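You operate a simulated robot arm through the tools that you are given. There is no shell and no other tool.

Carry out the task below with a simulated robot arm. There is one attempt and no reset: what you move stays moved.

TASK
Share the sack between both sets: 2 units on each set's display.
Fine: zero the blue display and switch the blue cam on first; slide the blue grab back after; keep out from under the hanging sack.
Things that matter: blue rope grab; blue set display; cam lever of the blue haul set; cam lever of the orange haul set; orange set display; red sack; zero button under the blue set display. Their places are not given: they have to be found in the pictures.

The check looks at the end state, three seconds after you hand in, the way a careful person would. Anything else that was tipped, shoved, dropped, spilled or broken makes it a failure.

THE ROBOT
A 7-joint arm with a two-finger parallel gripper, fixed in place. Base frame: the origin is on the floor under the middle of its stand, x ahead of it, y to its left, z up; the work surface is at about z = 86. Units: cm, rad, N and s.
It reaches about 137.2 cm from its shoulder. Its first joint turns from -2.601 to 2.601 rad. Payload 3.43 kg.
The TCP is the grasp point between the finger pads, 3 cm short of the fingertips. In the tool frame z runs along the fingers and y along their closing line. Largest opening 9.4 cm; finger width 2.8, thickness 1; the body of the gripper, 5 by 9.6 cm, starts 5.5 cm behind the TCP.
Orientation is that of the tool frame in the base frame, as a unit quaternion [x, y, z, w]. With the fingers straight down and closing along the base's y, the tool's x points along the base's -x, its y along +y and its z along -z.

THE INTERFACE
- The arm moves only by the tool apply_moves. Its argument "rows" is a list of rows, each a list of 2 entries, a list of its own where there are three numbers: the shift along the base's x, y, z in cm, then the turn, a rotation vector about the base's x, y, z in rad. In form: [[[x, y, z], [wx, wy, wz]], ...]. A call has 1 to 20 rows; each row shifts and turns the commanded pose from where the row before left it. "grip" is the gripper command, from -1 (shut) to 1 (fully open), values between in proportion, set as the call begins (left out, the last holds). Rows are played at 5 a second. More than 5 cm and 0.15 rad between two rows, or a gripper value outside its range, and nothing of the call is played. A pose out of reach is approached as far as the arm can. The call stops where the force on the tool passes 40 N (or 10 N more than at its start, if that is more) or the arm is blocked; 0.2 s more then pass. The fingers move at their own pace (about 4.5 cm/s each) and stop on an object; they squeeze with about 27 N. The grip force told is the motor's: it shows also when the fingers shut on nothing. Time passes only in rows, and 0.2 s behind the last, so rows that do not move let the fingers close. It gives the time, the measured TCP pose, the force on the tool (base axes), the opening and the grip force at its end, in the units of the frame above (readings bear some noise), with the torque about the TCP (base axes, N m) and any sound that the robot's microphone picked up.
- Cameras (640 x 400 px; columns grow to the right, rows downward): "scene" is fixed at [22.05, -49.9, 162.81]; the picture's right is [0.52, -0.86, 0.00], its down [-0.57, -0.34, -0.75] and it looks along [0.64, 0.39, -0.66] (base axes); focal length 375 px, centre (320, 200). "wrist" rides on the gripper at [7.6, 1.4, -10.3] in the tool frame; the picture's right is [-0.18, 0.98, 0.00], its down [-0.75, -0.14, -0.64] and it looks along [-0.63, -0.12, 0.77] (tool axes); focal length 243 px, centre (320, 200).
- snapshot(camera): a new picture of that camera. The clock stands still meanwhile.
- measure_at(camera, pixels): for up to 12 pixels [column, row] of the newest picture of that camera ("zoom" is the newest enlarged one), the place [x, y, z] in the base frame of the surface seen there, good to about 0.2 cm. The clock stands still meanwhile.
- zoom(camera, box): a new picture of the part [left, top, right, bottom] of that camera's present view, enlarged. The clock stands still meanwhile.
- job_done(): hands the job in; it is judged then, once.

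Leave the gripper open and the arm clear of the work at the hand-in unless told otherwise.

The tools are called after "Emit:" as a command line: name --argument value ..., lists and objects as JSON in quotes. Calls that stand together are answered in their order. apply_moves: Moves the arm, as the interface text tells. Its arguments: {"type":"object","properties":{"rows":{"type":"array","items":{"type":"array"}},"grip":{"type":"number"}},"required":["rows"]} The other tools are called the same way: snapshot (camera) takes a picture; measure_at (camera, pixels) gives the place of the surface under pixels of a picture; zoom (camera, box) takes an enlarged picture of a part of a camera's view; job_done () hands the job in.

At the start:

```text
time_s: 0.0
tool_pos: [84.28, 51.29, 117.54]
ee_rot: [0.001, 1.0, 0.0, 0.001]
contact_force: [0.2, -0.5, 0.3]
ft_torque: [0.0, -0.03, 0.02]
grip_width: 9.39
finger_force: 0.1
```

scene: 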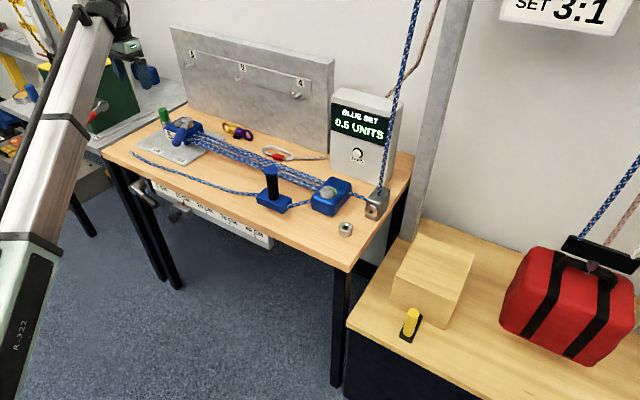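
wrist: 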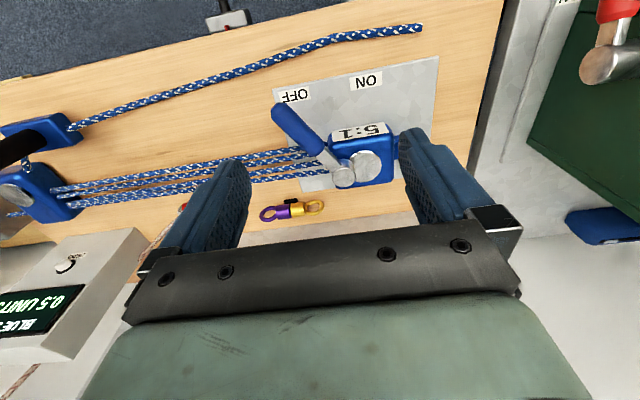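

I see a table with the blue haul set (display "0.5 UNITS", a zero knob below it, a blue grab with a black handle, a cam block on a plate marked ON/OFF). The red sack is at the right. I will take close-up pictures before moving anything.

Emit:
zoom --camera "scene" --box '[100, 80, 260, 220]'

Emit:
zoom --camera "scene" --box '[240, 80, 420, 250]'

Emit:
zoom --camera "scene" --box '[380, 0, 640, 400]'

Emit:
zoom --camera "scene" --box '[0, 0, 200, 240]'

Emit:
snapshot --camera "wrist"

```text
2.86 times, centred on (180, 150) of scene
```

zoom: 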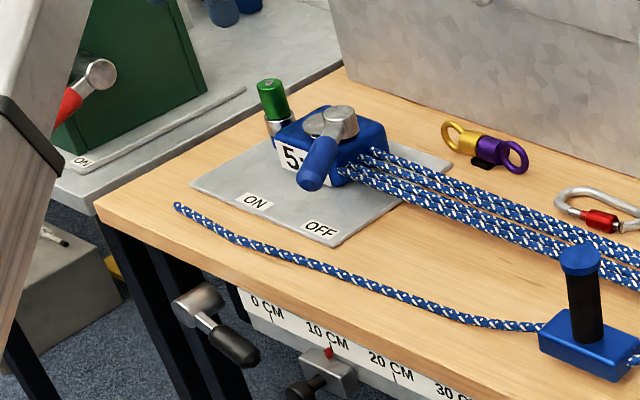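

```text
2.35 times, centred on (330, 165) of scene
```

zoom: 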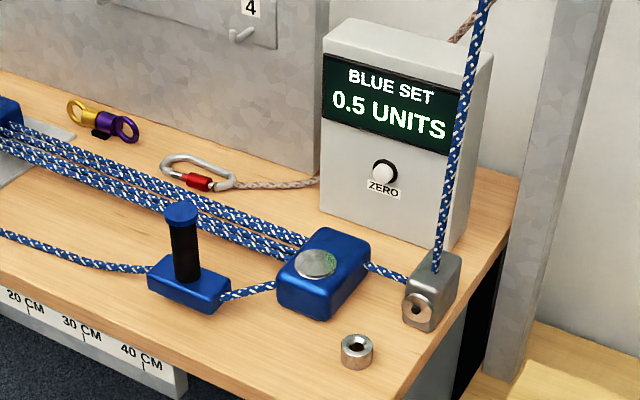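

```text
1.00 times, centred on (510, 200) of scene (not enlarged: the box is as wide or as high as the picture)
```

zoom: 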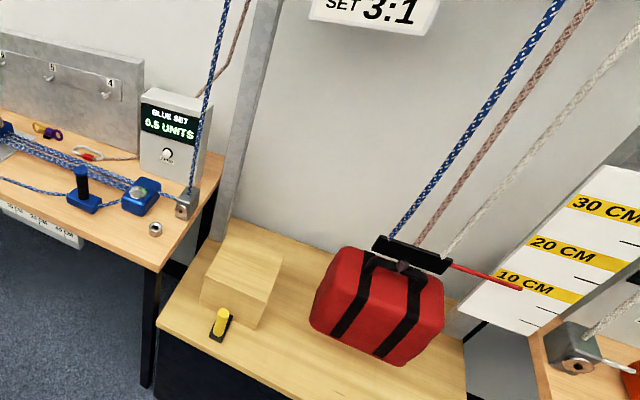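

```text
1.67 times, centred on (100, 120) of scene
```

zoom: 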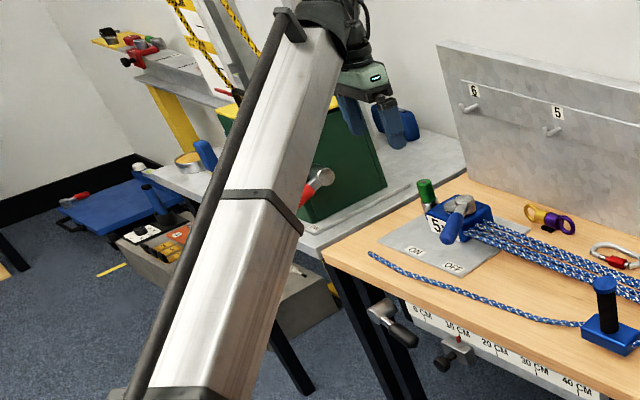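

```text
taken
```

wrist: 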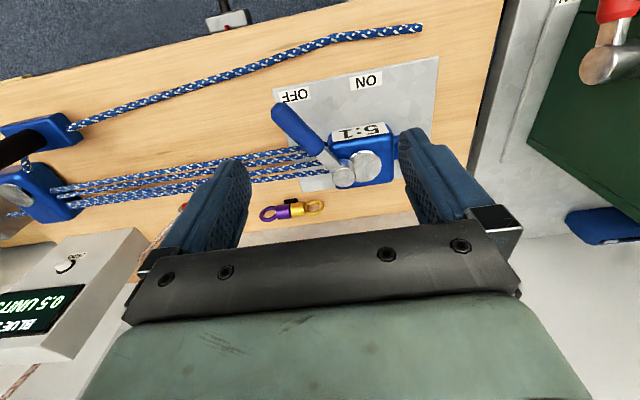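

The zoomed picture can show more than the plain view on the right: a scale board and the orange set there. I will look further right, and at the top.

Emit:
zoom --camera "scene" --box '[480, 50, 640, 400]'

Emit:
zoom --camera "scene" --box '[639, 0, 640, 400]'

Emit:
zoom --camera "scene" --box '[640, 100, 960, 400]'

Emit:
zoom --camera "scene" --box '[320, -200, 640, 0]'

```text
1.14 times, centred on (560, 225) of scene
```

zoom: 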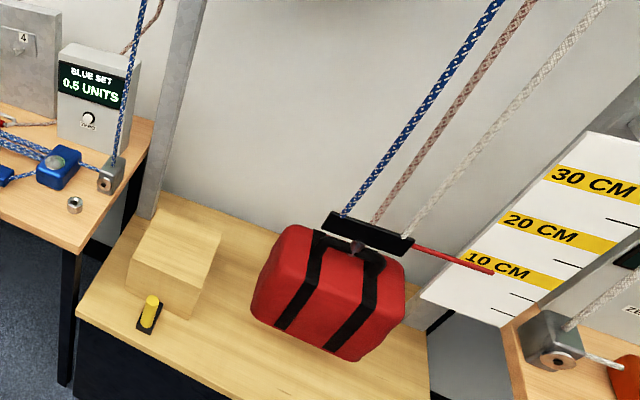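

```text
1.00 times, centred on (640, 200) of scene (not enlarged: the box is as wide or as high as the picture)
```

zoom: 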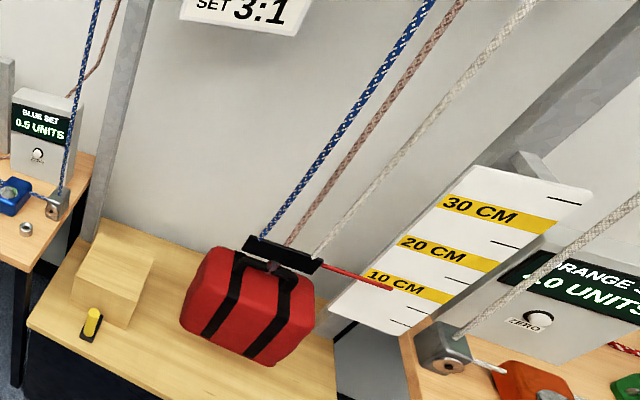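

```text
refused: 960 is not a number from 0 to 640
```

```text
refused: -200 is not a number from 0 to 400
```

The orange display reads about "4.0 UNITS" at the right. I will look at it more closely, and at the lower edge of the scene.

Emit:
zoom --camera "scene" --box '[639, 150, 640, 400]'

Emit:
zoom --camera "scene" --box '[639, 240, 640, 400]'

Emit:
zoom --camera "scene" --box '[0, 0, 640, 1]'

Emit:
zoom --camera "scene" --box '[0, 399, 640, 400]'

Emit:
zoom --camera "scene" --box '[0, 0, 1, 400]'

```text
1.60 times, centred on (640, 275) of scene
```

zoom: 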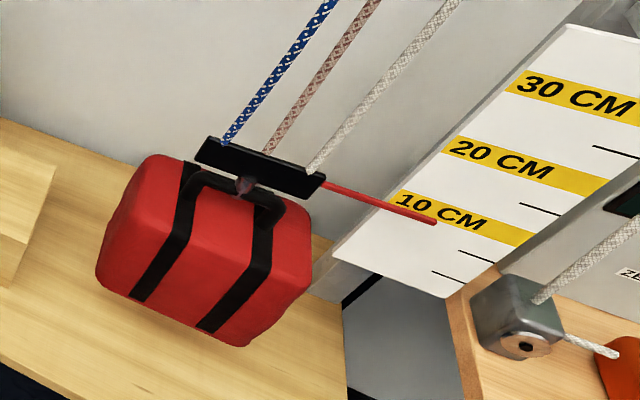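

```text
2.50 times, centred on (640, 320) of scene
```

zoom: 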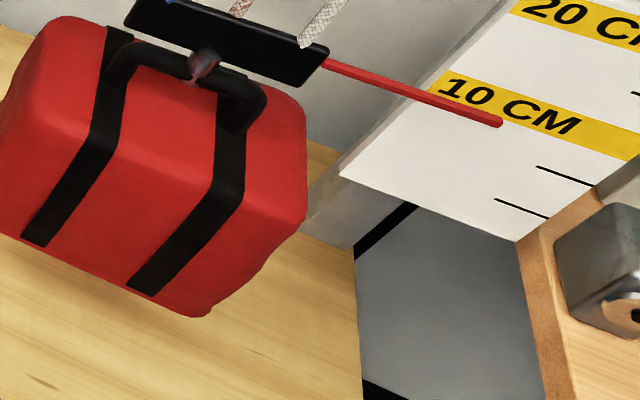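

```text
1.00 times, centred on (320, 0) of scene (not enlarged: the box is as wide or as high as the picture)
```

zoom: 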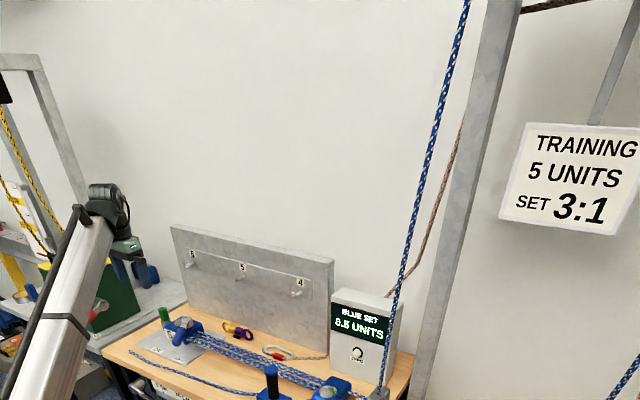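

```text
1.00 times, centred on (320, 400) of scene (not enlarged: the box is as wide or as high as the picture)
```

zoom: 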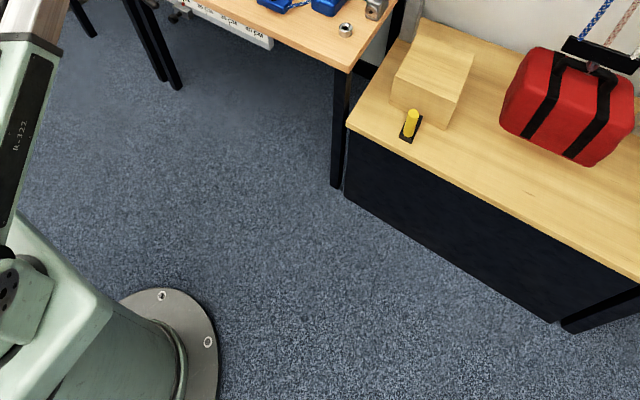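

```text
1.00 times, centred on (0, 200) of scene (not enlarged: the box is as wide or as high as the picture)
```

zoom: 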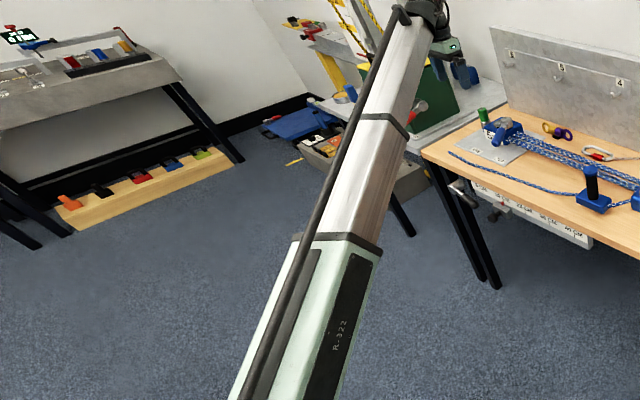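

Next I measure the main parts in the scene view: the zero knob near (357,156), the grab handle near (271,172) and its block, the pulley block, the table edge and the cam plate.

Emit:
snapshot --camera "scene"

Emit:
measure_at --camera "scene" --pixels '[[357, 156], [270, 171], [272, 190], [260, 198], [285, 208], [330, 192], [318, 205], [132, 152], [300, 190], [345, 229], [376, 203], [350, 260]]'

Emit:
zoom --camera "scene" --box '[140, 95, 230, 170]'

Emit:
measure_at --camera "wrist" --pixels '[[280, 108], [300, 130], [325, 155], [345, 175], [365, 165], [365, 80], [298, 95], [360, 130], [415, 28], [335, 37], [400, 190], [280, 212]]'

```text
taken
```

scene: 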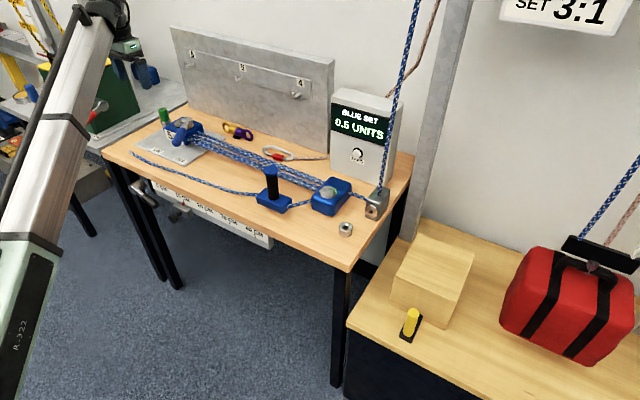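

```text
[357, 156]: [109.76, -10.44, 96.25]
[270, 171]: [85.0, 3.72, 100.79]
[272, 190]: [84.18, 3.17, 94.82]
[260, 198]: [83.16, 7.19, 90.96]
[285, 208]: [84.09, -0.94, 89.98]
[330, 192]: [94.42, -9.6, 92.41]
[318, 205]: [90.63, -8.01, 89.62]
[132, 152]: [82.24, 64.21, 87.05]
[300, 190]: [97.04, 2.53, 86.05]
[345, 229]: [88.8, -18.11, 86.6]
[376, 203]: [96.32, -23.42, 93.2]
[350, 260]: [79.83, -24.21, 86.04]
```

```text
5.33 times, centred on (185, 132) of scene
```

zoom: 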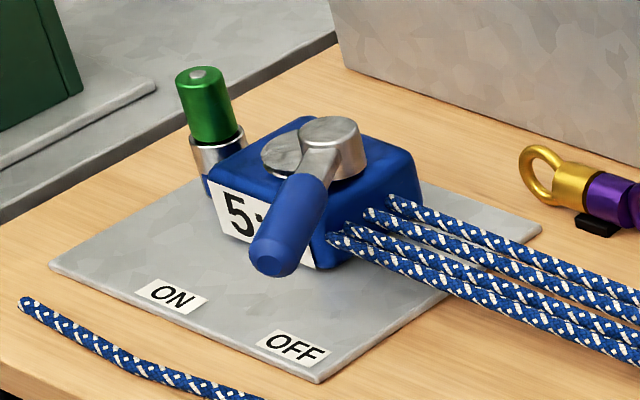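

```text
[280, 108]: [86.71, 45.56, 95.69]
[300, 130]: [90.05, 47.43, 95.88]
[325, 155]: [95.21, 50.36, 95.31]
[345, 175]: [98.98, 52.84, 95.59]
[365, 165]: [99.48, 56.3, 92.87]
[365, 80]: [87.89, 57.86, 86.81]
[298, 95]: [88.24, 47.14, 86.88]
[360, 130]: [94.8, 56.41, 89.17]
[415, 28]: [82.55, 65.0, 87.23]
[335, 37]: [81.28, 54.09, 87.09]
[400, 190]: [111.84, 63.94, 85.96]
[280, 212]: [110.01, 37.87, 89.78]
```

The cam lever's pivot is near (98.5, 52.5, 95.5) and its tip is near (86, 45), so it points at OFF. ON is on the +y side. Next I measure the display box, the button and the grab in a zoomed picture.

Emit:
zoom --camera "scene" --box '[320, 80, 420, 190]'

Emit:
measure_at --camera "zoom" --pixels '[[300, 230], [250, 320], [400, 320], [325, 270], [328, 278], [322, 292], [310, 275], [420, 260], [240, 260], [300, 50], [420, 70], [330, 285]]'

Emit:
zoom --camera "scene" --box '[245, 155, 355, 220]'

Emit:
measure_at --camera "zoom" --pixels '[[147, 90], [147, 130], [155, 170], [158, 205], [75, 240], [180, 240], [235, 270], [150, 275], [110, 235], [265, 265], [300, 270], [60, 270]]'

```text
3.64 times, centred on (370, 135) of scene
```

zoom: 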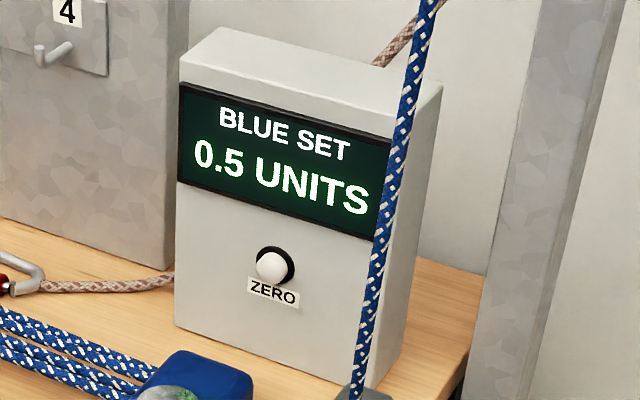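

```text
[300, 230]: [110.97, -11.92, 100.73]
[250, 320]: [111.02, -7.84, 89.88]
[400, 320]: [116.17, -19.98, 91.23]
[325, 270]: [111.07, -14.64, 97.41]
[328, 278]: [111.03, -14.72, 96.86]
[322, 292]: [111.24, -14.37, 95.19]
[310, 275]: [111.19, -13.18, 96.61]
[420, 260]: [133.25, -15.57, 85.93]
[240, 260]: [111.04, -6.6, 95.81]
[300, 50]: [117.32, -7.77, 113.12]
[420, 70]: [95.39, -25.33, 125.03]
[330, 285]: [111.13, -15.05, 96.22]
```

```text
5.82 times, centred on (300, 188) of scene
```

zoom: 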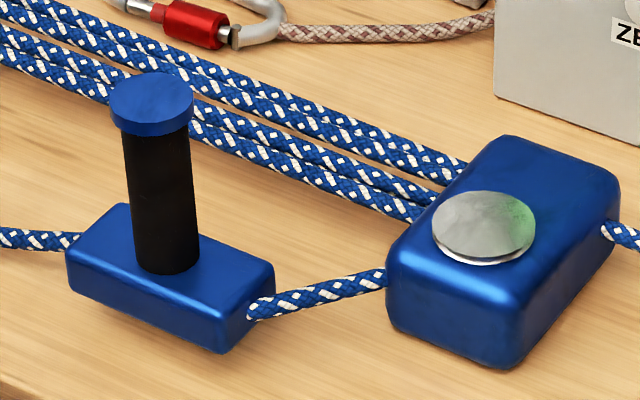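

```text
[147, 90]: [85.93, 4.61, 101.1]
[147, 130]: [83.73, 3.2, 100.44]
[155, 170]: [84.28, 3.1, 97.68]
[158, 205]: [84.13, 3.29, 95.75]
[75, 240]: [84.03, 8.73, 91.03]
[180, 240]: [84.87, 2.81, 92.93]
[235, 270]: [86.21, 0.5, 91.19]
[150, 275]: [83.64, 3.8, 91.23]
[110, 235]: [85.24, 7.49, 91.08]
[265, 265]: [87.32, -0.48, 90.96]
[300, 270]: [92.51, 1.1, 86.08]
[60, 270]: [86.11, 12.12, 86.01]
```

The box face is at x≈111.05 and vertical, and the button tip is at x≈109.8, y≈-10.4, z≈96.3. The lever needs a closer look before I touch it. I will zoom the wrist view around it and measure its edges, the ropes and the block.

Emit:
zoom --camera "wrist" --box '[250, 60, 450, 220]'

Emit:
measure_at --camera "zoom" --pixels '[[80, 120], [110, 165], [140, 200], [165, 170], [130, 225], [235, 285], [300, 255], [180, 235], [150, 265], [120, 265], [90, 310], [250, 240]]'

```text
2.50 times, centred on (350, 140) of wrist
```

zoom: 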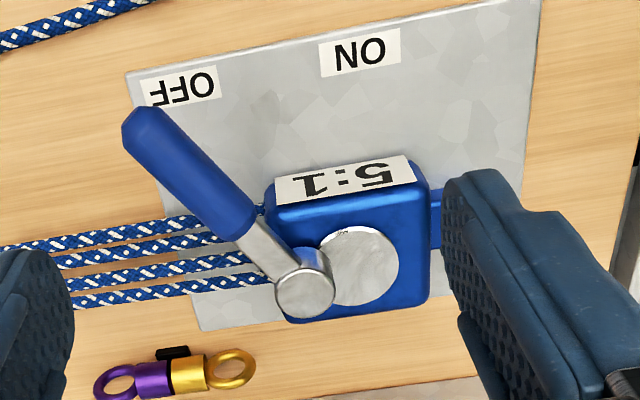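

```text
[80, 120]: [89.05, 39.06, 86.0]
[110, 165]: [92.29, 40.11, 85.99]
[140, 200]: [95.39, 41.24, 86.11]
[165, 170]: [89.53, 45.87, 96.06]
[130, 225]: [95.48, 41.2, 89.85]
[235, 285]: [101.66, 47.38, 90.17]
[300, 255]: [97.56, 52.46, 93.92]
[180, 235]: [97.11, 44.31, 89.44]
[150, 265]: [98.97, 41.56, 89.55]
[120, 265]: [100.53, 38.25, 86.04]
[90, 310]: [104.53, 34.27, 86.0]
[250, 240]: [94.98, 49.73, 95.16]
```

Now I measure the lever's edges and the pivot cap more densely in the same zoom.

Emit:
measure_at --camera "zoom" --pixels '[[305, 285], [285, 290], [325, 285], [305, 305], [140, 125], [128, 145], [165, 112], [190, 180], [175, 195], [215, 165], [350, 260], [415, 200]]'

```text
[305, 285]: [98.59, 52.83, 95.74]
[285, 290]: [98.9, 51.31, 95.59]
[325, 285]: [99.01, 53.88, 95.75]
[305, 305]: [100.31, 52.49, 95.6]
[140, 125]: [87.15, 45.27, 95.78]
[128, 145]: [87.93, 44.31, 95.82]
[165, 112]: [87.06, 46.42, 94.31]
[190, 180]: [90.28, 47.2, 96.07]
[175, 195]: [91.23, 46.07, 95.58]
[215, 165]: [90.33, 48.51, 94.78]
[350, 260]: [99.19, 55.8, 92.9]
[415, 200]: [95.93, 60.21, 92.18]
```

The pivot is at about (99.2, 52.6) and the lever runs at about 211° in the table plane, with its grip top at z≈96. I will go above the lever's outer part at (89.8, 46.9), turn the gripper 0.54 rad so the fingers will straddle the lever, and open it to about 5 cm.

Emit:
apply_moves --rows '[[[1.38, -1.1, -1.9], [0, 0, 0.135]], [[1.38, -1.1, -1.9], [0, 0, 0.135]], [[1.38, -1.1, -1.9], [0, 0, 0.135]], [[1.38, -1.1, -1.9], [0, 0, 0.135]], [[0, 0, 0], [0, 0, 0]]]' --grip 0.06

Emit:
snapshot --camera "wrist"

```text
time_s: 1.2
tool_pos: [90.04, 46.98, 110.0]
ee_rot: [-0.267, 0.964, 0.0, -0.001]
contact_force: [0.3, 0.4, -0.3]
ft_torque: [0.01, 0.01, -0.03]
grip_width: 4.98
finger_force: 0.1
```

```text
taken
```

wrist: 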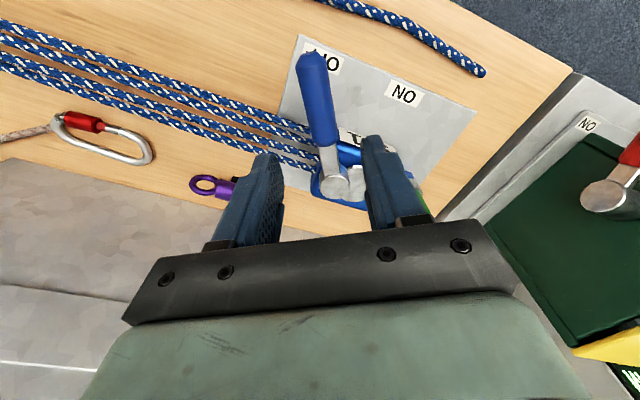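

The lever now runs straight up the wrist picture, between the fingers. I lower the gripper to z≈96.3 so it straddles the lever, ending with small steps.

Emit:
apply_moves --rows '[[[0, 0, -3], [0, 0, 0]], [[0, 0, -3], [0, 0, 0]], [[0, 0, -3], [0, 0, 0]], [[0, 0, -2], [0, 0, 0]], [[0, 0, -1.5], [0, 0, 0]], [[0, 0, -1.2], [0, 0, 0]], [[0, 0, 0], [0, 0, 0]]]'

Emit:
snapshot --camera "wrist"

Emit:
zoom --camera "scene" --box '[100, 60, 260, 180]'

```text
time_s: 2.8
tool_pos: [89.87, 47.07, 96.31]
ee_rot: [-0.267, 0.964, 0.0, 0.001]
contact_force: [0.4, -0.3, 0.6]
ft_torque: [0.0, 0.02, -0.03]
grip_width: 4.97
finger_force: 0.1
```

```text
taken
```

wrist: 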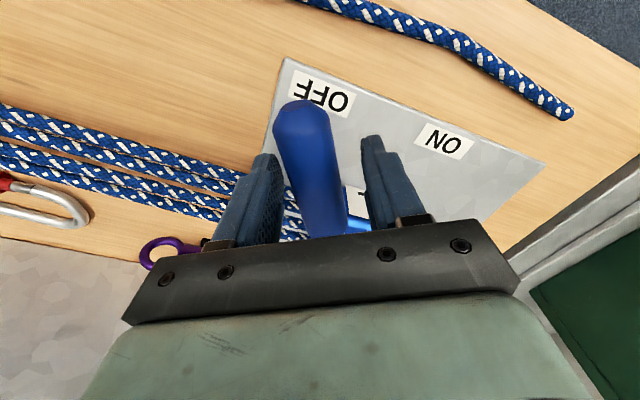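

```text
3.33 times, centred on (180, 120) of scene
```

zoom: 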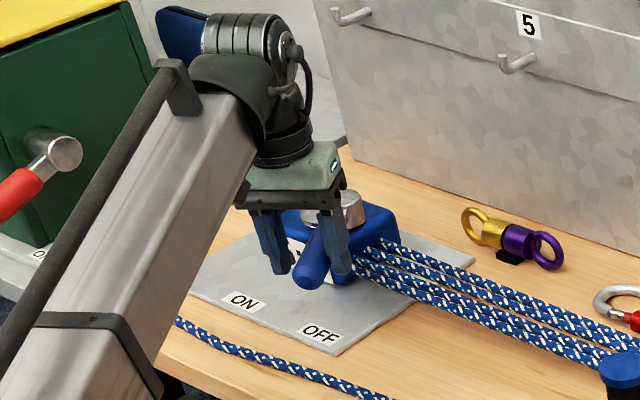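

The lever is between the fingers with about 1 cm play on each side. I begin the swing around the pivot toward ON (clockwise from above), 4 steps of 0.1 rad first, to see the force.

Emit:
apply_moves --rows '[[[-0.507, 0.959, 0], [0, 0, -0.1]], [[-0.406, 1.005, 0], [0, 0, -0.1]], [[-0.306, 1.041, 0], [0, 0, -0.1]], [[-0.199, 1.066, 0], [0, 0, -0.1]]]'

Emit:
snapshot --camera "wrist"

```text
time_s: 3.8
tool_pos: [88.43, 51.06, 96.31]
ee_rot: [-0.068, 0.998, 0.0, 0.0]
contact_force: [0.0, -0.5, 0.2]
ft_torque: [-0.04, 0.0, 0.03]
grip_width: 5.01
finger_force: 0.3
```

```text
taken
```

wrist: 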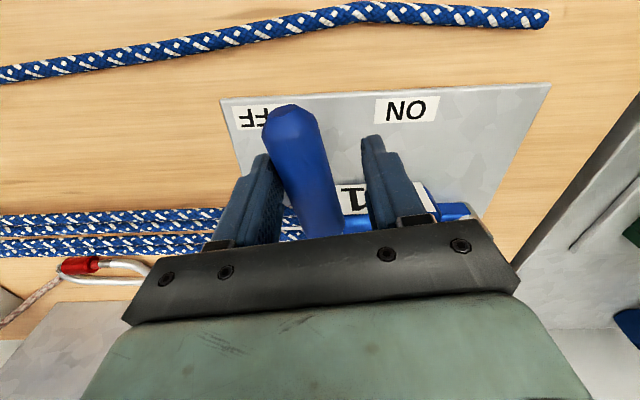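

The lever is turning along with the left finger and the force is small (0.5 N). I go on with 5 more steps.

Emit:
apply_moves --rows '[[[-0.092, 1.08, 0], [0, 0, -0.1]], [[0.016, 1.085, 0], [0, 0, -0.1]], [[0.124, 1.078, 0], [0, 0, -0.1]], [[0.232, 1.06, 0], [0, 0, -0.1]], [[0.336, 1.031, 0], [0, 0, -0.1]]]'

Emit:
snapshot --camera "wrist"

Emit:
zoom --camera "scene" --box '[100, 60, 260, 180]'

```text
time_s: 5.0
tool_pos: [89.09, 56.31, 96.42]
ee_rot: [0.18, 0.984, 0.001, -0.001]
contact_force: [-0.1, -1.4, 0.3]
ft_torque: [-0.03, -0.03, 0.03]
grip_width: 5.0
finger_force: 0.2
```

```text
taken
```

wrist: 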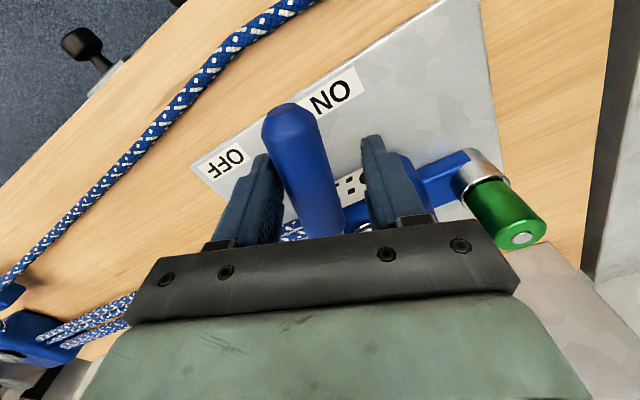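

```text
3.33 times, centred on (180, 120) of scene
```

zoom: 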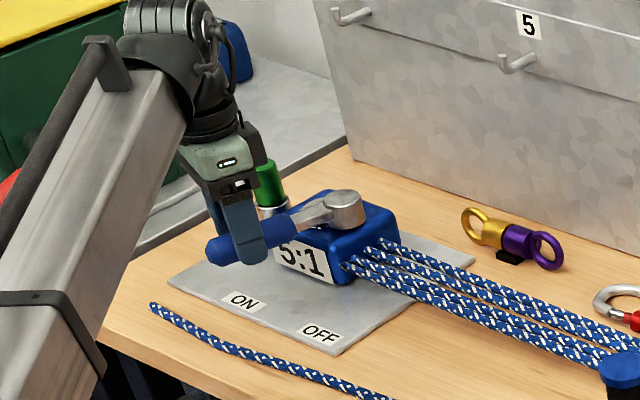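

The lever is near the ON side, but likely not yet at its stop. I measure the lever's direction, and the green cylinder and block for clearance.

Emit:
measure_at --camera "wrist" --pixels '[[292, 110], [300, 150], [318, 200], [285, 140], [480, 160], [505, 215], [440, 170], [352, 185], [410, 180], [338, 92], [228, 160], [460, 190]]'

```text
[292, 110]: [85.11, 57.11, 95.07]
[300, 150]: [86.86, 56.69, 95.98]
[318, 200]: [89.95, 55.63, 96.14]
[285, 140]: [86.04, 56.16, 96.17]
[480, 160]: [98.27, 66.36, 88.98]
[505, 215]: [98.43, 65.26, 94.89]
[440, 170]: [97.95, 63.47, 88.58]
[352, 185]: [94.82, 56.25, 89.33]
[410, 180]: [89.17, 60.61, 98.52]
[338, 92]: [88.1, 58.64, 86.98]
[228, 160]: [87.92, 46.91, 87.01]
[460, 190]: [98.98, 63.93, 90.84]
```

The lever is at about 162°; the ON label is at about 150°. I turn two more steps, then check for the stop.

Emit:
apply_moves --rows '[[[0.437, 0.992, 0], [0, 0, -0.1]], [[0.534, 0.944, 0], [0, 0, -0.1]]]'

Emit:
snapshot --camera "wrist"

```text
time_s: 5.6
tool_pos: [90.01, 58.3, 96.3]
ee_rot: [0.277, 0.961, -0.001, 0.0]
contact_force: [0.2, -0.7, 0.8]
ft_torque: [0.01, -0.03, -0.01]
grip_width: 5.0
finger_force: 0.2
```

```text
taken
```

wrist: 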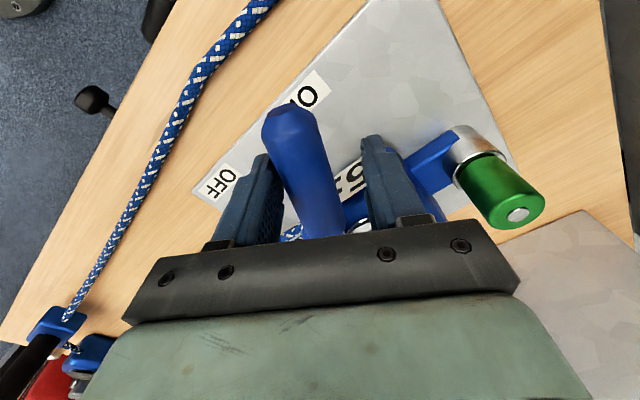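

The lever now covers the ON label. The force is still small, so I take a few half steps and look for the stop.

Emit:
apply_moves --rows '[[[0.3, 0.45, 0], [0, 0, -0.05]], [[0.32, 0.44, 0], [0, 0, -0.05]]]'

Emit:
snapshot --camera "wrist"

Emit:
measure_at --camera "wrist" --pixels '[[300, 150], [318, 200], [285, 140], [300, 120]]'

Emit:
zoom --camera "scene" --box '[100, 60, 260, 180]'

```text
time_s: 6.2
tool_pos: [90.53, 58.97, 96.33]
ee_rot: [0.325, 0.946, -0.001, 0.0]
contact_force: [-3.0, -11.2, -0.1]
ft_torque: [-0.1, 0.08, 0.32]
grip_width: 5.59
finger_force: 4.9
```

```text
taken
```

wrist: 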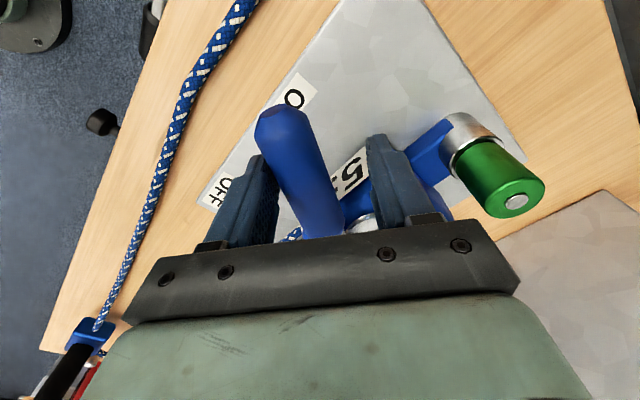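

```text
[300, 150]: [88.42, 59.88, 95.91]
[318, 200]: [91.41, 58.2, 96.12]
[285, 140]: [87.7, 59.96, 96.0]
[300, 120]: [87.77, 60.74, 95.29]
```

```text
3.33 times, centred on (180, 120) of scene
```

zoom: 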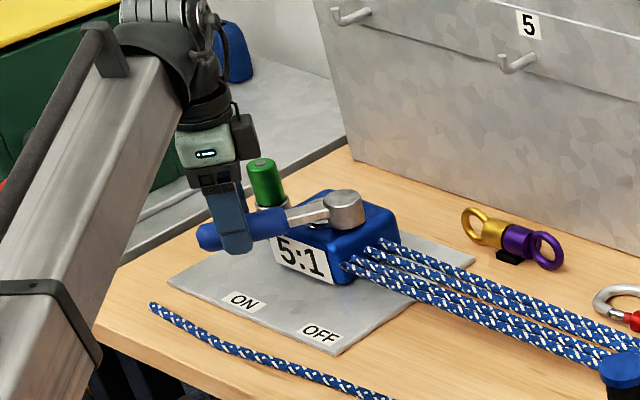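

The force has risen to 11 N and the lever is at about 146°, so it is at its ON stop. I back off a little so the lever stands free, then lift straight up.

Emit:
apply_moves --rows '[[[-0.32, -0.44, 0], [0, 0, 0.05]], [[-0.3, -0.5, 0], [0, 0, 0.05]], [[0, 0, 2], [0, 0, 0]], [[0, 0, 3], [0, 0, 0]], [[0, 0, 4], [0, 0, 0]], [[0, 0, 4], [0, 0, 0]], [[0, 0, 0], [0, 0, 0]]]'

Emit:
snapshot --camera "wrist"

Emit:
zoom --camera "scene" --box '[100, 60, 260, 180]'

```text
time_s: 7.8
tool_pos: [90.02, 58.25, 109.33]
ee_rot: [0.276, 0.961, -0.001, 0.0]
contact_force: [0.8, 0.8, -0.3]
ft_torque: [0.0, -0.01, 0.0]
grip_width: 5.0
finger_force: 0.1
```

```text
taken
```

wrist: 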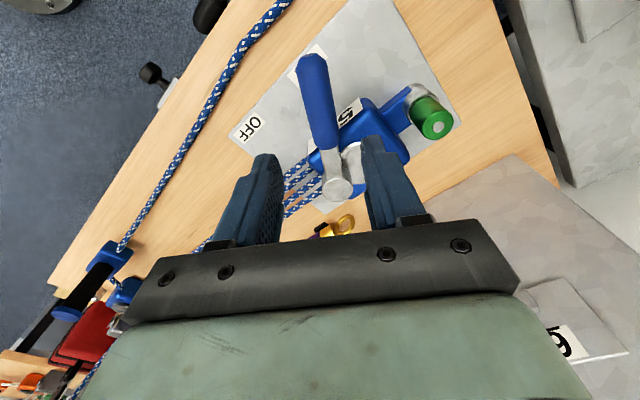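

```text
3.33 times, centred on (180, 120) of scene
```

zoom: 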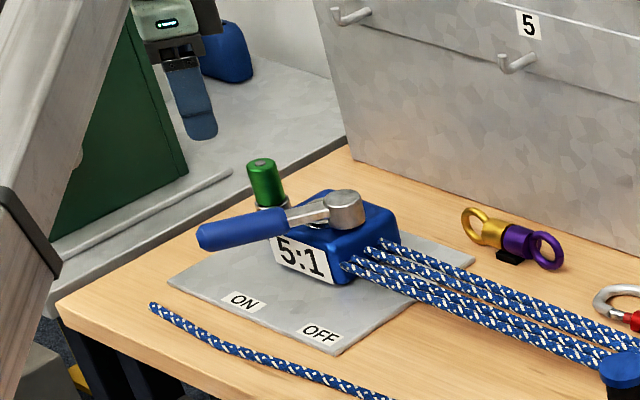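

The lever stays at ON. Now for the zero button: I rise to z≈121, close the fingers, square the gripper, travel to y≈-10.4 and tilt it 45° forward on the way.

Emit:
apply_moves --rows '[[[0, 0, 3], [0, 0, 0.14]], [[0, 0, 3], [0, 0, 0.14]], [[0, 0, 3], [0, 0, 0.14]], [[0, 0, 3], [0, 0, 0.139]], [[0.4, -4.58, 0], [0, -0.0523, 0]], [[0.4, -4.58, 0], [0, -0.0523, 0]], [[0.4, -4.58, 0], [0, -0.0523, 0]], [[0.4, -4.58, 0], [0, -0.0523, 0]], [[0.4, -4.58, 0], [0, -0.0523, 0]], [[0.4, -4.58, 0], [0, -0.0523, 0]], [[0.4, -4.58, 0], [0, -0.0523, 0]], [[0.4, -4.58, 0], [0, -0.0523, 0]], [[0.4, -4.58, 0], [0, -0.0523, 0]], [[0.4, -4.58, 0], [0, -0.0523, 0]], [[0.4, -4.58, 0], [0, -0.0523, 0]], [[0.4, -4.58, 0], [0, -0.0523, 0]], [[0.4, -4.58, 0], [0, -0.0523, 0]], [[0.4, -4.58, 0], [0, -0.0523, 0]], [[0.4, -4.58, 0], [0, -0.0523, 0]], [[0, 0, 0], [0, 0, 0]]]' --grip -1

Emit:
snapshot --camera "wrist"

Emit:
snapshot --camera "scene"

```text
time_s: 12.0
tool_pos: [95.97, -10.49, 121.32]
ee_rot: [0.001, 0.924, 0.0, 0.383]
contact_force: [-0.2, 0.2, -0.1]
ft_torque: [-0.02, 0.01, 0.01]
grip_width: 0.01
finger_force: 26.7
```

```text
taken
```

wrist: 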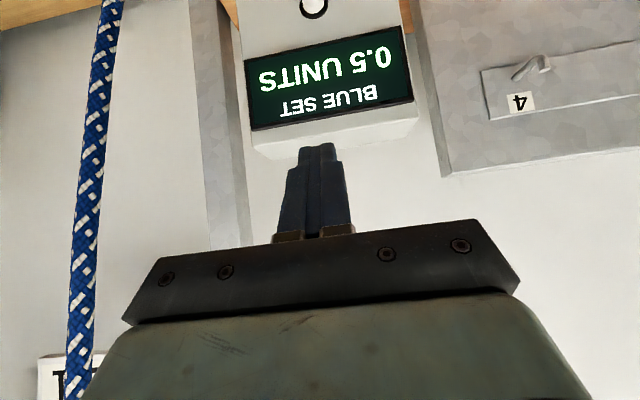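

```text
taken
```

scene: 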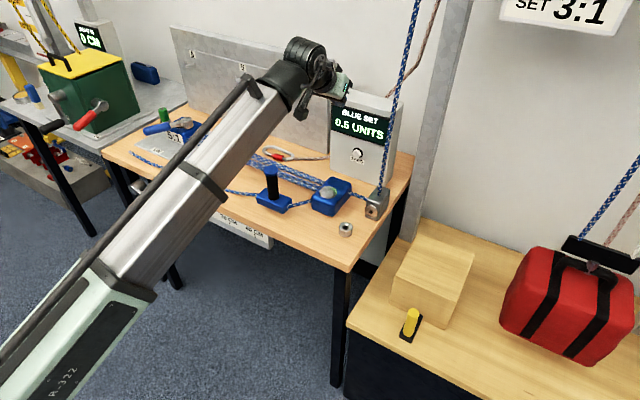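

I check the button's place from the wrist view too (button near (313,6)).

Emit:
measure_at --camera "wrist" --pixels '[[313, 4], [313, 10], [308, 6], [318, 6], [328, 15], [313, 18]]'

Emit:
zoom --camera "scene" --box '[330, 130, 390, 180]'

Emit:
measure_at --camera "zoom" --pixels '[[295, 225], [270, 225], [325, 225], [295, 195], [300, 250], [310, 205]]'

```text
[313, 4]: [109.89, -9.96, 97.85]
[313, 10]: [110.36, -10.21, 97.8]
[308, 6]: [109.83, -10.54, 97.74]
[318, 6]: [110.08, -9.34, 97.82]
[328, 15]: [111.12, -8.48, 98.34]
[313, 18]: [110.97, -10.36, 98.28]
```

```text
8.00 times, centred on (360, 155) of scene
```

zoom: 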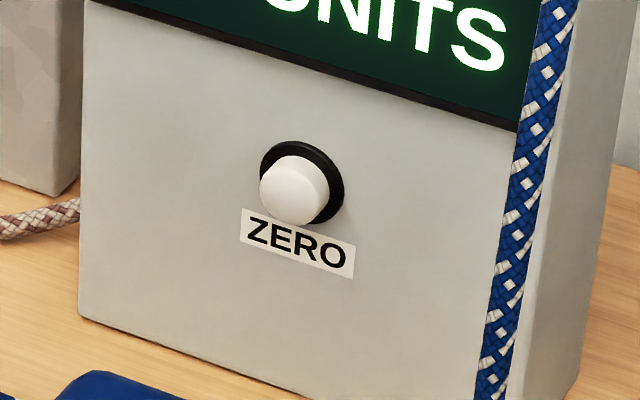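

```text
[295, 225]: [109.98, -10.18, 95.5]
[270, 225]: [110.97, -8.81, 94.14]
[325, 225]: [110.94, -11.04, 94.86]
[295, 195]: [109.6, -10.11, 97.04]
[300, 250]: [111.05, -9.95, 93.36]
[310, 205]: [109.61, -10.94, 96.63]
```

The button face is at (109.6, -10.2, 96.8). I lower first to z≈108 at x≈98 and look at the arm's clearance from the grab handle.

Emit:
apply_moves --rows '[[[0.7, 0.1, -4.4], [0, 0, 0]], [[0.7, 0.1, -4.5], [0, 0, 0]], [[0.7, 0.1, -4.5], [0, 0, 0]], [[0, 0, 0], [0, 0, 0]]]'

Emit:
snapshot --camera "scene"

Emit:
zoom --camera "scene" --box '[180, 60, 400, 230]'

```text
time_s: 13.0
tool_pos: [98.09, -10.04, 108.09]
ee_rot: [0.001, 0.924, 0.001, 0.383]
contact_force: [-0.4, 0.6, 0.1]
ft_torque: [0.0, -0.02, 0.07]
grip_width: 0.01
finger_force: 26.9
```

```text
taken
```

scene: 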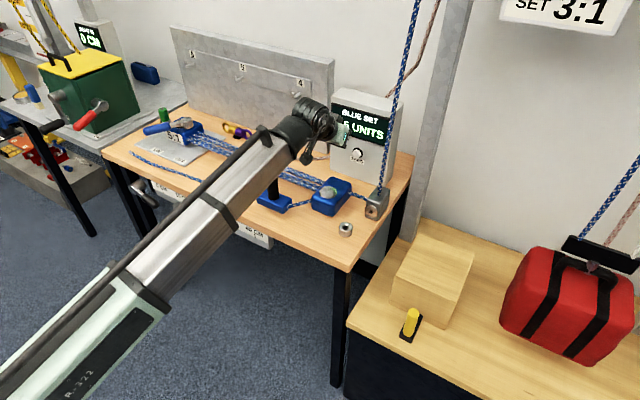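

```text
2.35 times, centred on (290, 145) of scene
```

zoom: 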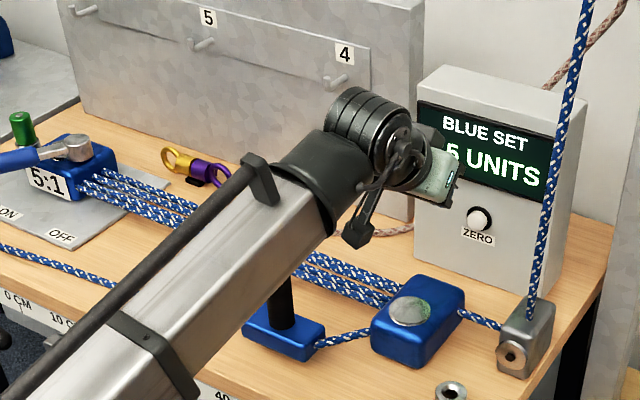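

The forearm now comes close over the grab handle in the picture. I measure the forearm's surface to know the real gap to the handle (top at z≈101).

Emit:
measure_at --camera "scene" --pixels '[[265, 150], [275, 165], [285, 160], [250, 185], [240, 190], [215, 160], [260, 130], [300, 150], [315, 160], [290, 130], [225, 205], [200, 190]]'

```text
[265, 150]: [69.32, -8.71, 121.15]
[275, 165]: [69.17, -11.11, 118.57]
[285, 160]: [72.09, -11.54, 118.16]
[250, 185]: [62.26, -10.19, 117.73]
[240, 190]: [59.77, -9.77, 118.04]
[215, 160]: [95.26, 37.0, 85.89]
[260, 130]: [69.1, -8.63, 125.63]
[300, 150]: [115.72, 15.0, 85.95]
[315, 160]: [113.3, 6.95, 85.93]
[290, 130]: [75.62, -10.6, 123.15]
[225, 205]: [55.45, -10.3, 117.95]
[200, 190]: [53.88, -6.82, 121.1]
```

The forearm's underside is at z≈118 there, about 17 cm above the handle top. After the last 10 cm of lowering there will still be about 7 cm. I go down to z≈98 and up to x≈104.4, short of the button.

Emit:
apply_moves --rows '[[[1.6, -0.04, -2.6], [0, 0, 0]], [[1.6, -0.04, -2.6], [0, 0, 0]], [[1.6, -0.04, -2.6], [0, 0, 0]], [[1.5, -0.04, -2.4], [0, 0, 0]], [[0, 0, 0], [0, 0, 0]]]'

Emit:
zoom --camera "scene" --box '[220, 80, 420, 220]'

Emit:
snapshot --camera "wrist"

```text
time_s: 14.2
tool_pos: [104.51, -10.3, 97.7]
ee_rot: [0.002, 0.924, 0.0, 0.383]
contact_force: [0.3, -0.2, 0.1]
ft_torque: [-0.01, 0.03, -0.02]
grip_width: 0.0
finger_force: 27.7
```

```text
2.86 times, centred on (320, 150) of scene
```

zoom: 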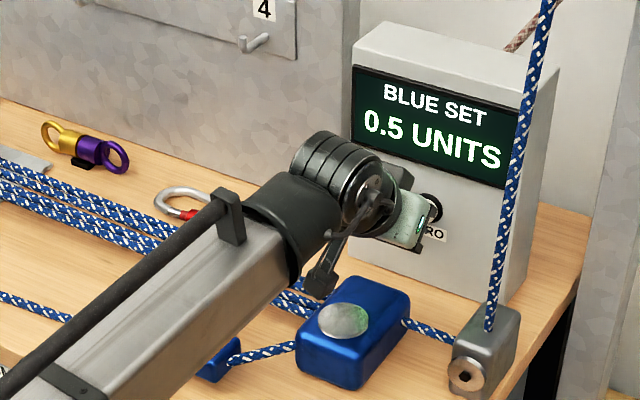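

```text
taken
```

wrist: 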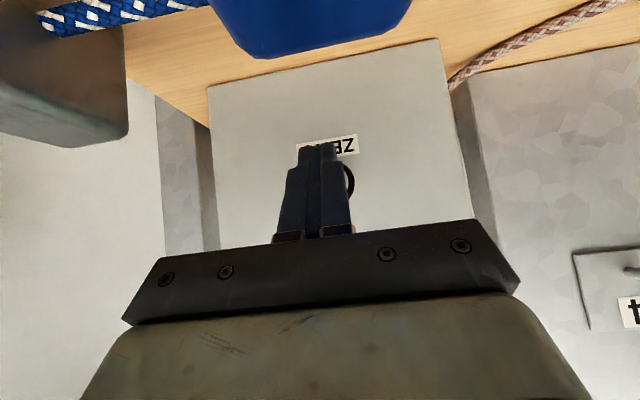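

The fingers cover the button in the wrist view; its ring shows at (349,180). I measure there to check the sideways position.

Emit:
zoom --camera "wrist" --box '[260, 110, 400, 240]'

Emit:
measure_at --camera "zoom" --pixels '[[385, 180], [395, 220], [370, 200], [410, 190], [260, 130], [360, 130], [330, 110], [300, 160]]'

```text
3.08 times, centred on (330, 175) of wrist
```

zoom: 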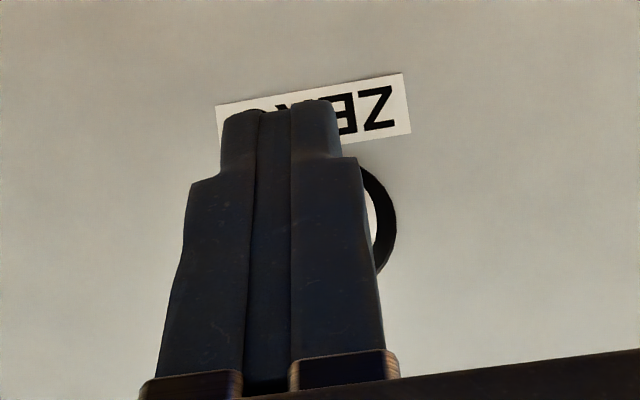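

```text
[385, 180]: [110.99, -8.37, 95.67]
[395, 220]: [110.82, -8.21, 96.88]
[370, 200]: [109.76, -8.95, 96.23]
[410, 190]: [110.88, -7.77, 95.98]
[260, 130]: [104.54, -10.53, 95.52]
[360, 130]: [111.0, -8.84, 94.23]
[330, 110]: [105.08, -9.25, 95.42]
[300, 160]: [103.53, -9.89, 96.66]
```

The button's +y edge is at y≈-8.95, so its centre is at y≈-10.2, straight ahead of the fingers. I press forward in small steps, looking at the force.

Emit:
apply_moves --rows '[[[0.8, 0.08, 0], [0, 0, 0]], [[0.7, 0, 0.1], [0, 0, 0]], [[0.3, 0, 0], [0, 0, 0]], [[0.3, 0, 0], [0, 0, 0]]]'

Emit:
zoom --camera "scene" --box '[320, 80, 420, 190]'

```text
time_s: 15.2
tool_pos: [106.55, -10.35, 97.73]
ee_rot: [0.001, 0.923, 0.0, 0.384]
contact_force: [-0.1, -0.5, 1.0]
ft_torque: [0.02, 0.01, 0.03]
grip_width: 0.0
finger_force: 27.3
```

```text
3.64 times, centred on (370, 135) of scene
```

zoom: 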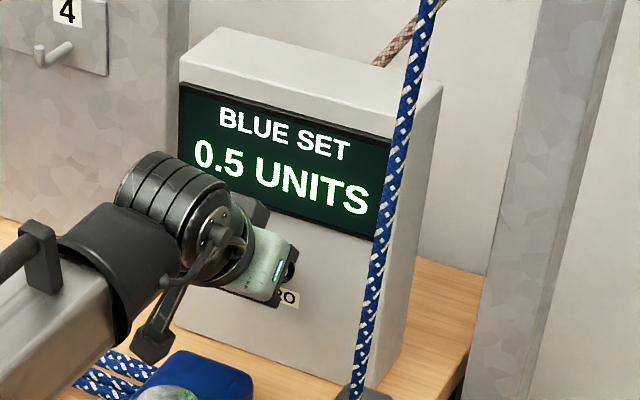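

No contact yet; the display still reads 0.5. I go on in 0.2 cm steps.

Emit:
apply_moves --rows '[[[0.2, 0.05, 0], [0, 0, 0]], [[0.2, 0.05, 0], [0, 0, 0]], [[0, 0, 0], [0, 0, 0]]]'

Emit:
zoom --camera "scene" --box '[320, 80, 420, 190]'

```text
time_s: 16.0
tool_pos: [106.86, -10.1, 97.84]
ee_rot: [0.0, 0.924, 0.0, 0.383]
contact_force: [-1.0, -0.9, 1.3]
ft_torque: [-0.01, 0.02, -0.04]
grip_width: 0.01
finger_force: 27.3
```

```text
3.64 times, centred on (370, 135) of scene
```

zoom: 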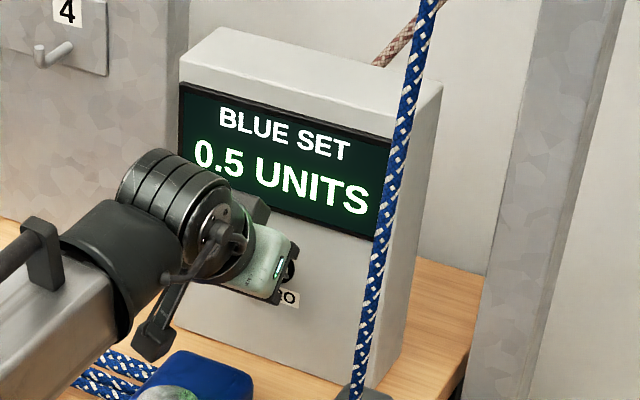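

The force shows about 1 N, so the fingers are just touching. I press further, in 0.15 cm steps.

Emit:
apply_moves --rows '[[[0.15, 0, 0], [0, 0, 0]], [[0.15, 0, 0], [0, 0, 0]], [[0, 0, 0], [0, 0, 0]]]'

Emit:
zoom --camera "scene" --box '[320, 80, 420, 190]'

```text
time_s: 16.8
tool_pos: [107.23, -10.15, 97.83]
ee_rot: [0.001, 0.924, 0.0, 0.383]
contact_force: [-3.2, -0.3, 1.5]
ft_torque: [-0.01, 0.02, -0.01]
grip_width: 0.0
finger_force: 27.0
heard: click
```

```text
3.64 times, centred on (370, 135) of scene
```

zoom: 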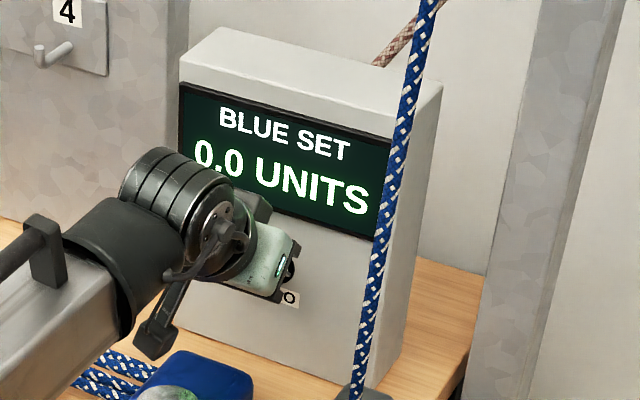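

There was a click and the blue display now reads 0.0 UNITS. I retract straight back from the button and rise.

Emit:
apply_moves --rows '[[[-1, 0, 0], [0, 0, 0]], [[-2, 0, 0], [0, 0, 0]], [[-2, 0, 2], [0, 0, 0]], [[-2, 0, 4], [0, 0, 0]], [[-2, 0, 4.5], [0, 0, 0]], [[0, 0, 4.5], [0, 0, 0]], [[0, 0, 4.5], [0, 0, 0]], [[0, 0, 0], [0, 0, 0]]]'

Emit:
zoom --camera "scene" --box '[320, 80, 420, 190]'

Emit:
zoom --camera "scene" --box '[639, 0, 640, 400]'

Emit:
snapshot --camera "wrist"

```text
time_s: 18.6
tool_pos: [98.31, -10.26, 117.28]
ee_rot: [0.001, 0.924, 0.001, 0.383]
contact_force: [0.2, 0.7, 0.1]
ft_torque: [0.0, -0.02, 0.01]
grip_width: 0.02
finger_force: 26.8
```

```text
3.64 times, centred on (370, 135) of scene
```

zoom: 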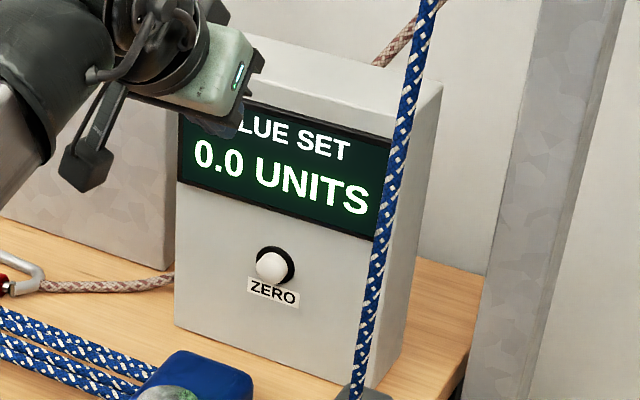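

```text
1.00 times, centred on (640, 200) of scene (not enlarged: the box is as wide or as high as the picture)
```

zoom: 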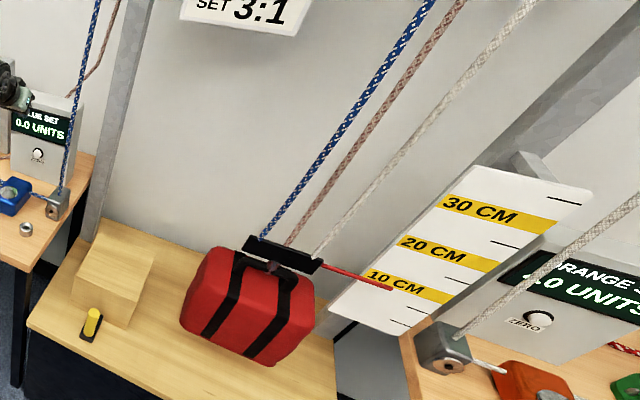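

```text
taken
```

wrist: 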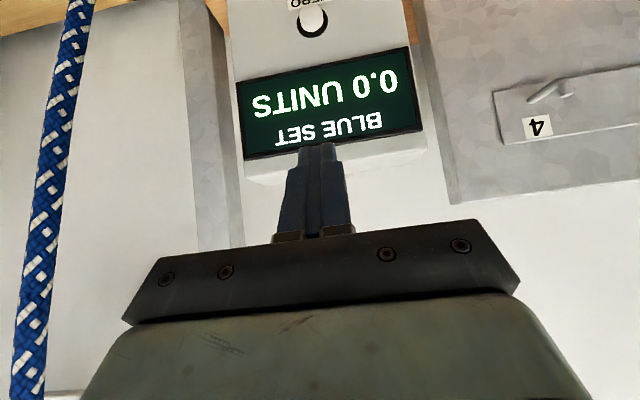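

Blue stays at 0.0 and orange reads 4.0, with the sack's red pointer near the 10 CM mark. Now I bring the gripper back to straight down, half open, above the grab handle near (85.3, 3.8).

Emit:
apply_moves --rows '[[[-2.2, 2.3, 0.3], [0, 0.131, 0]], [[-2.2, 2.3, 0.3], [0, 0.131, 0]], [[-2.2, 2.3, 0.3], [0, 0.131, 0]], [[-2.2, 2.3, 0.3], [0, 0.131, 0]], [[-2.2, 2.3, 0], [0, 0.131, 0]], [[-2.2, 2.3, 0], [0, 0.13, 0]], [[0, 0, 0], [0, 0, 0]]]' --grip 0.5

Emit:
snapshot --camera "wrist"

Emit:
snapshot --camera "scene"

```text
time_s: 20.1
tool_pos: [85.36, 3.73, 118.29]
ee_rot: [0.0, 1.0, -0.001, 0.01]
contact_force: [8.3, -0.1, -13.3]
ft_torque: [-0.07, -0.11, -0.04]
grip_width: 7.06
finger_force: 0.2
stopped in row 7: the force on the tool passed its limit at 49 N (the readings are from after the stop); the commanded pose is now the measured one
```

```text
taken
```

wrist: 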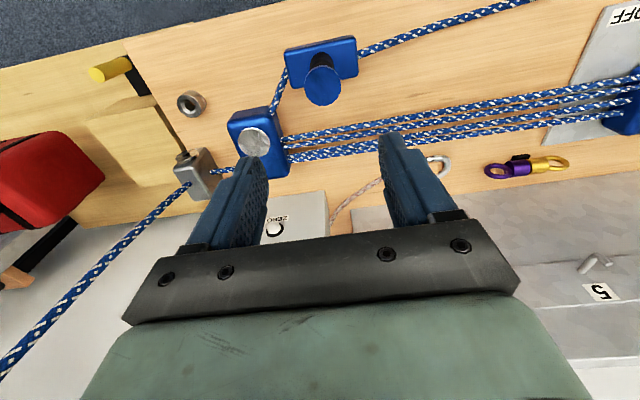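

```text
taken
```

scene: 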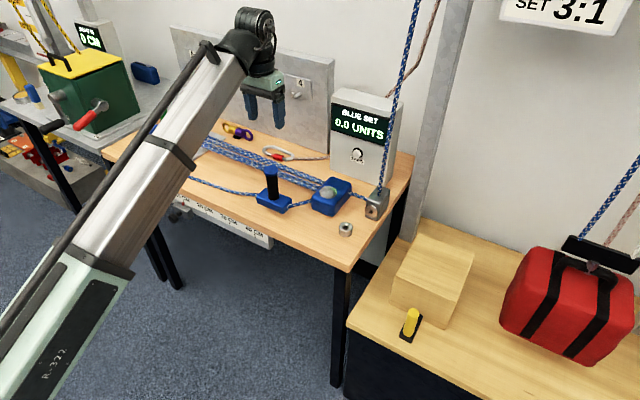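

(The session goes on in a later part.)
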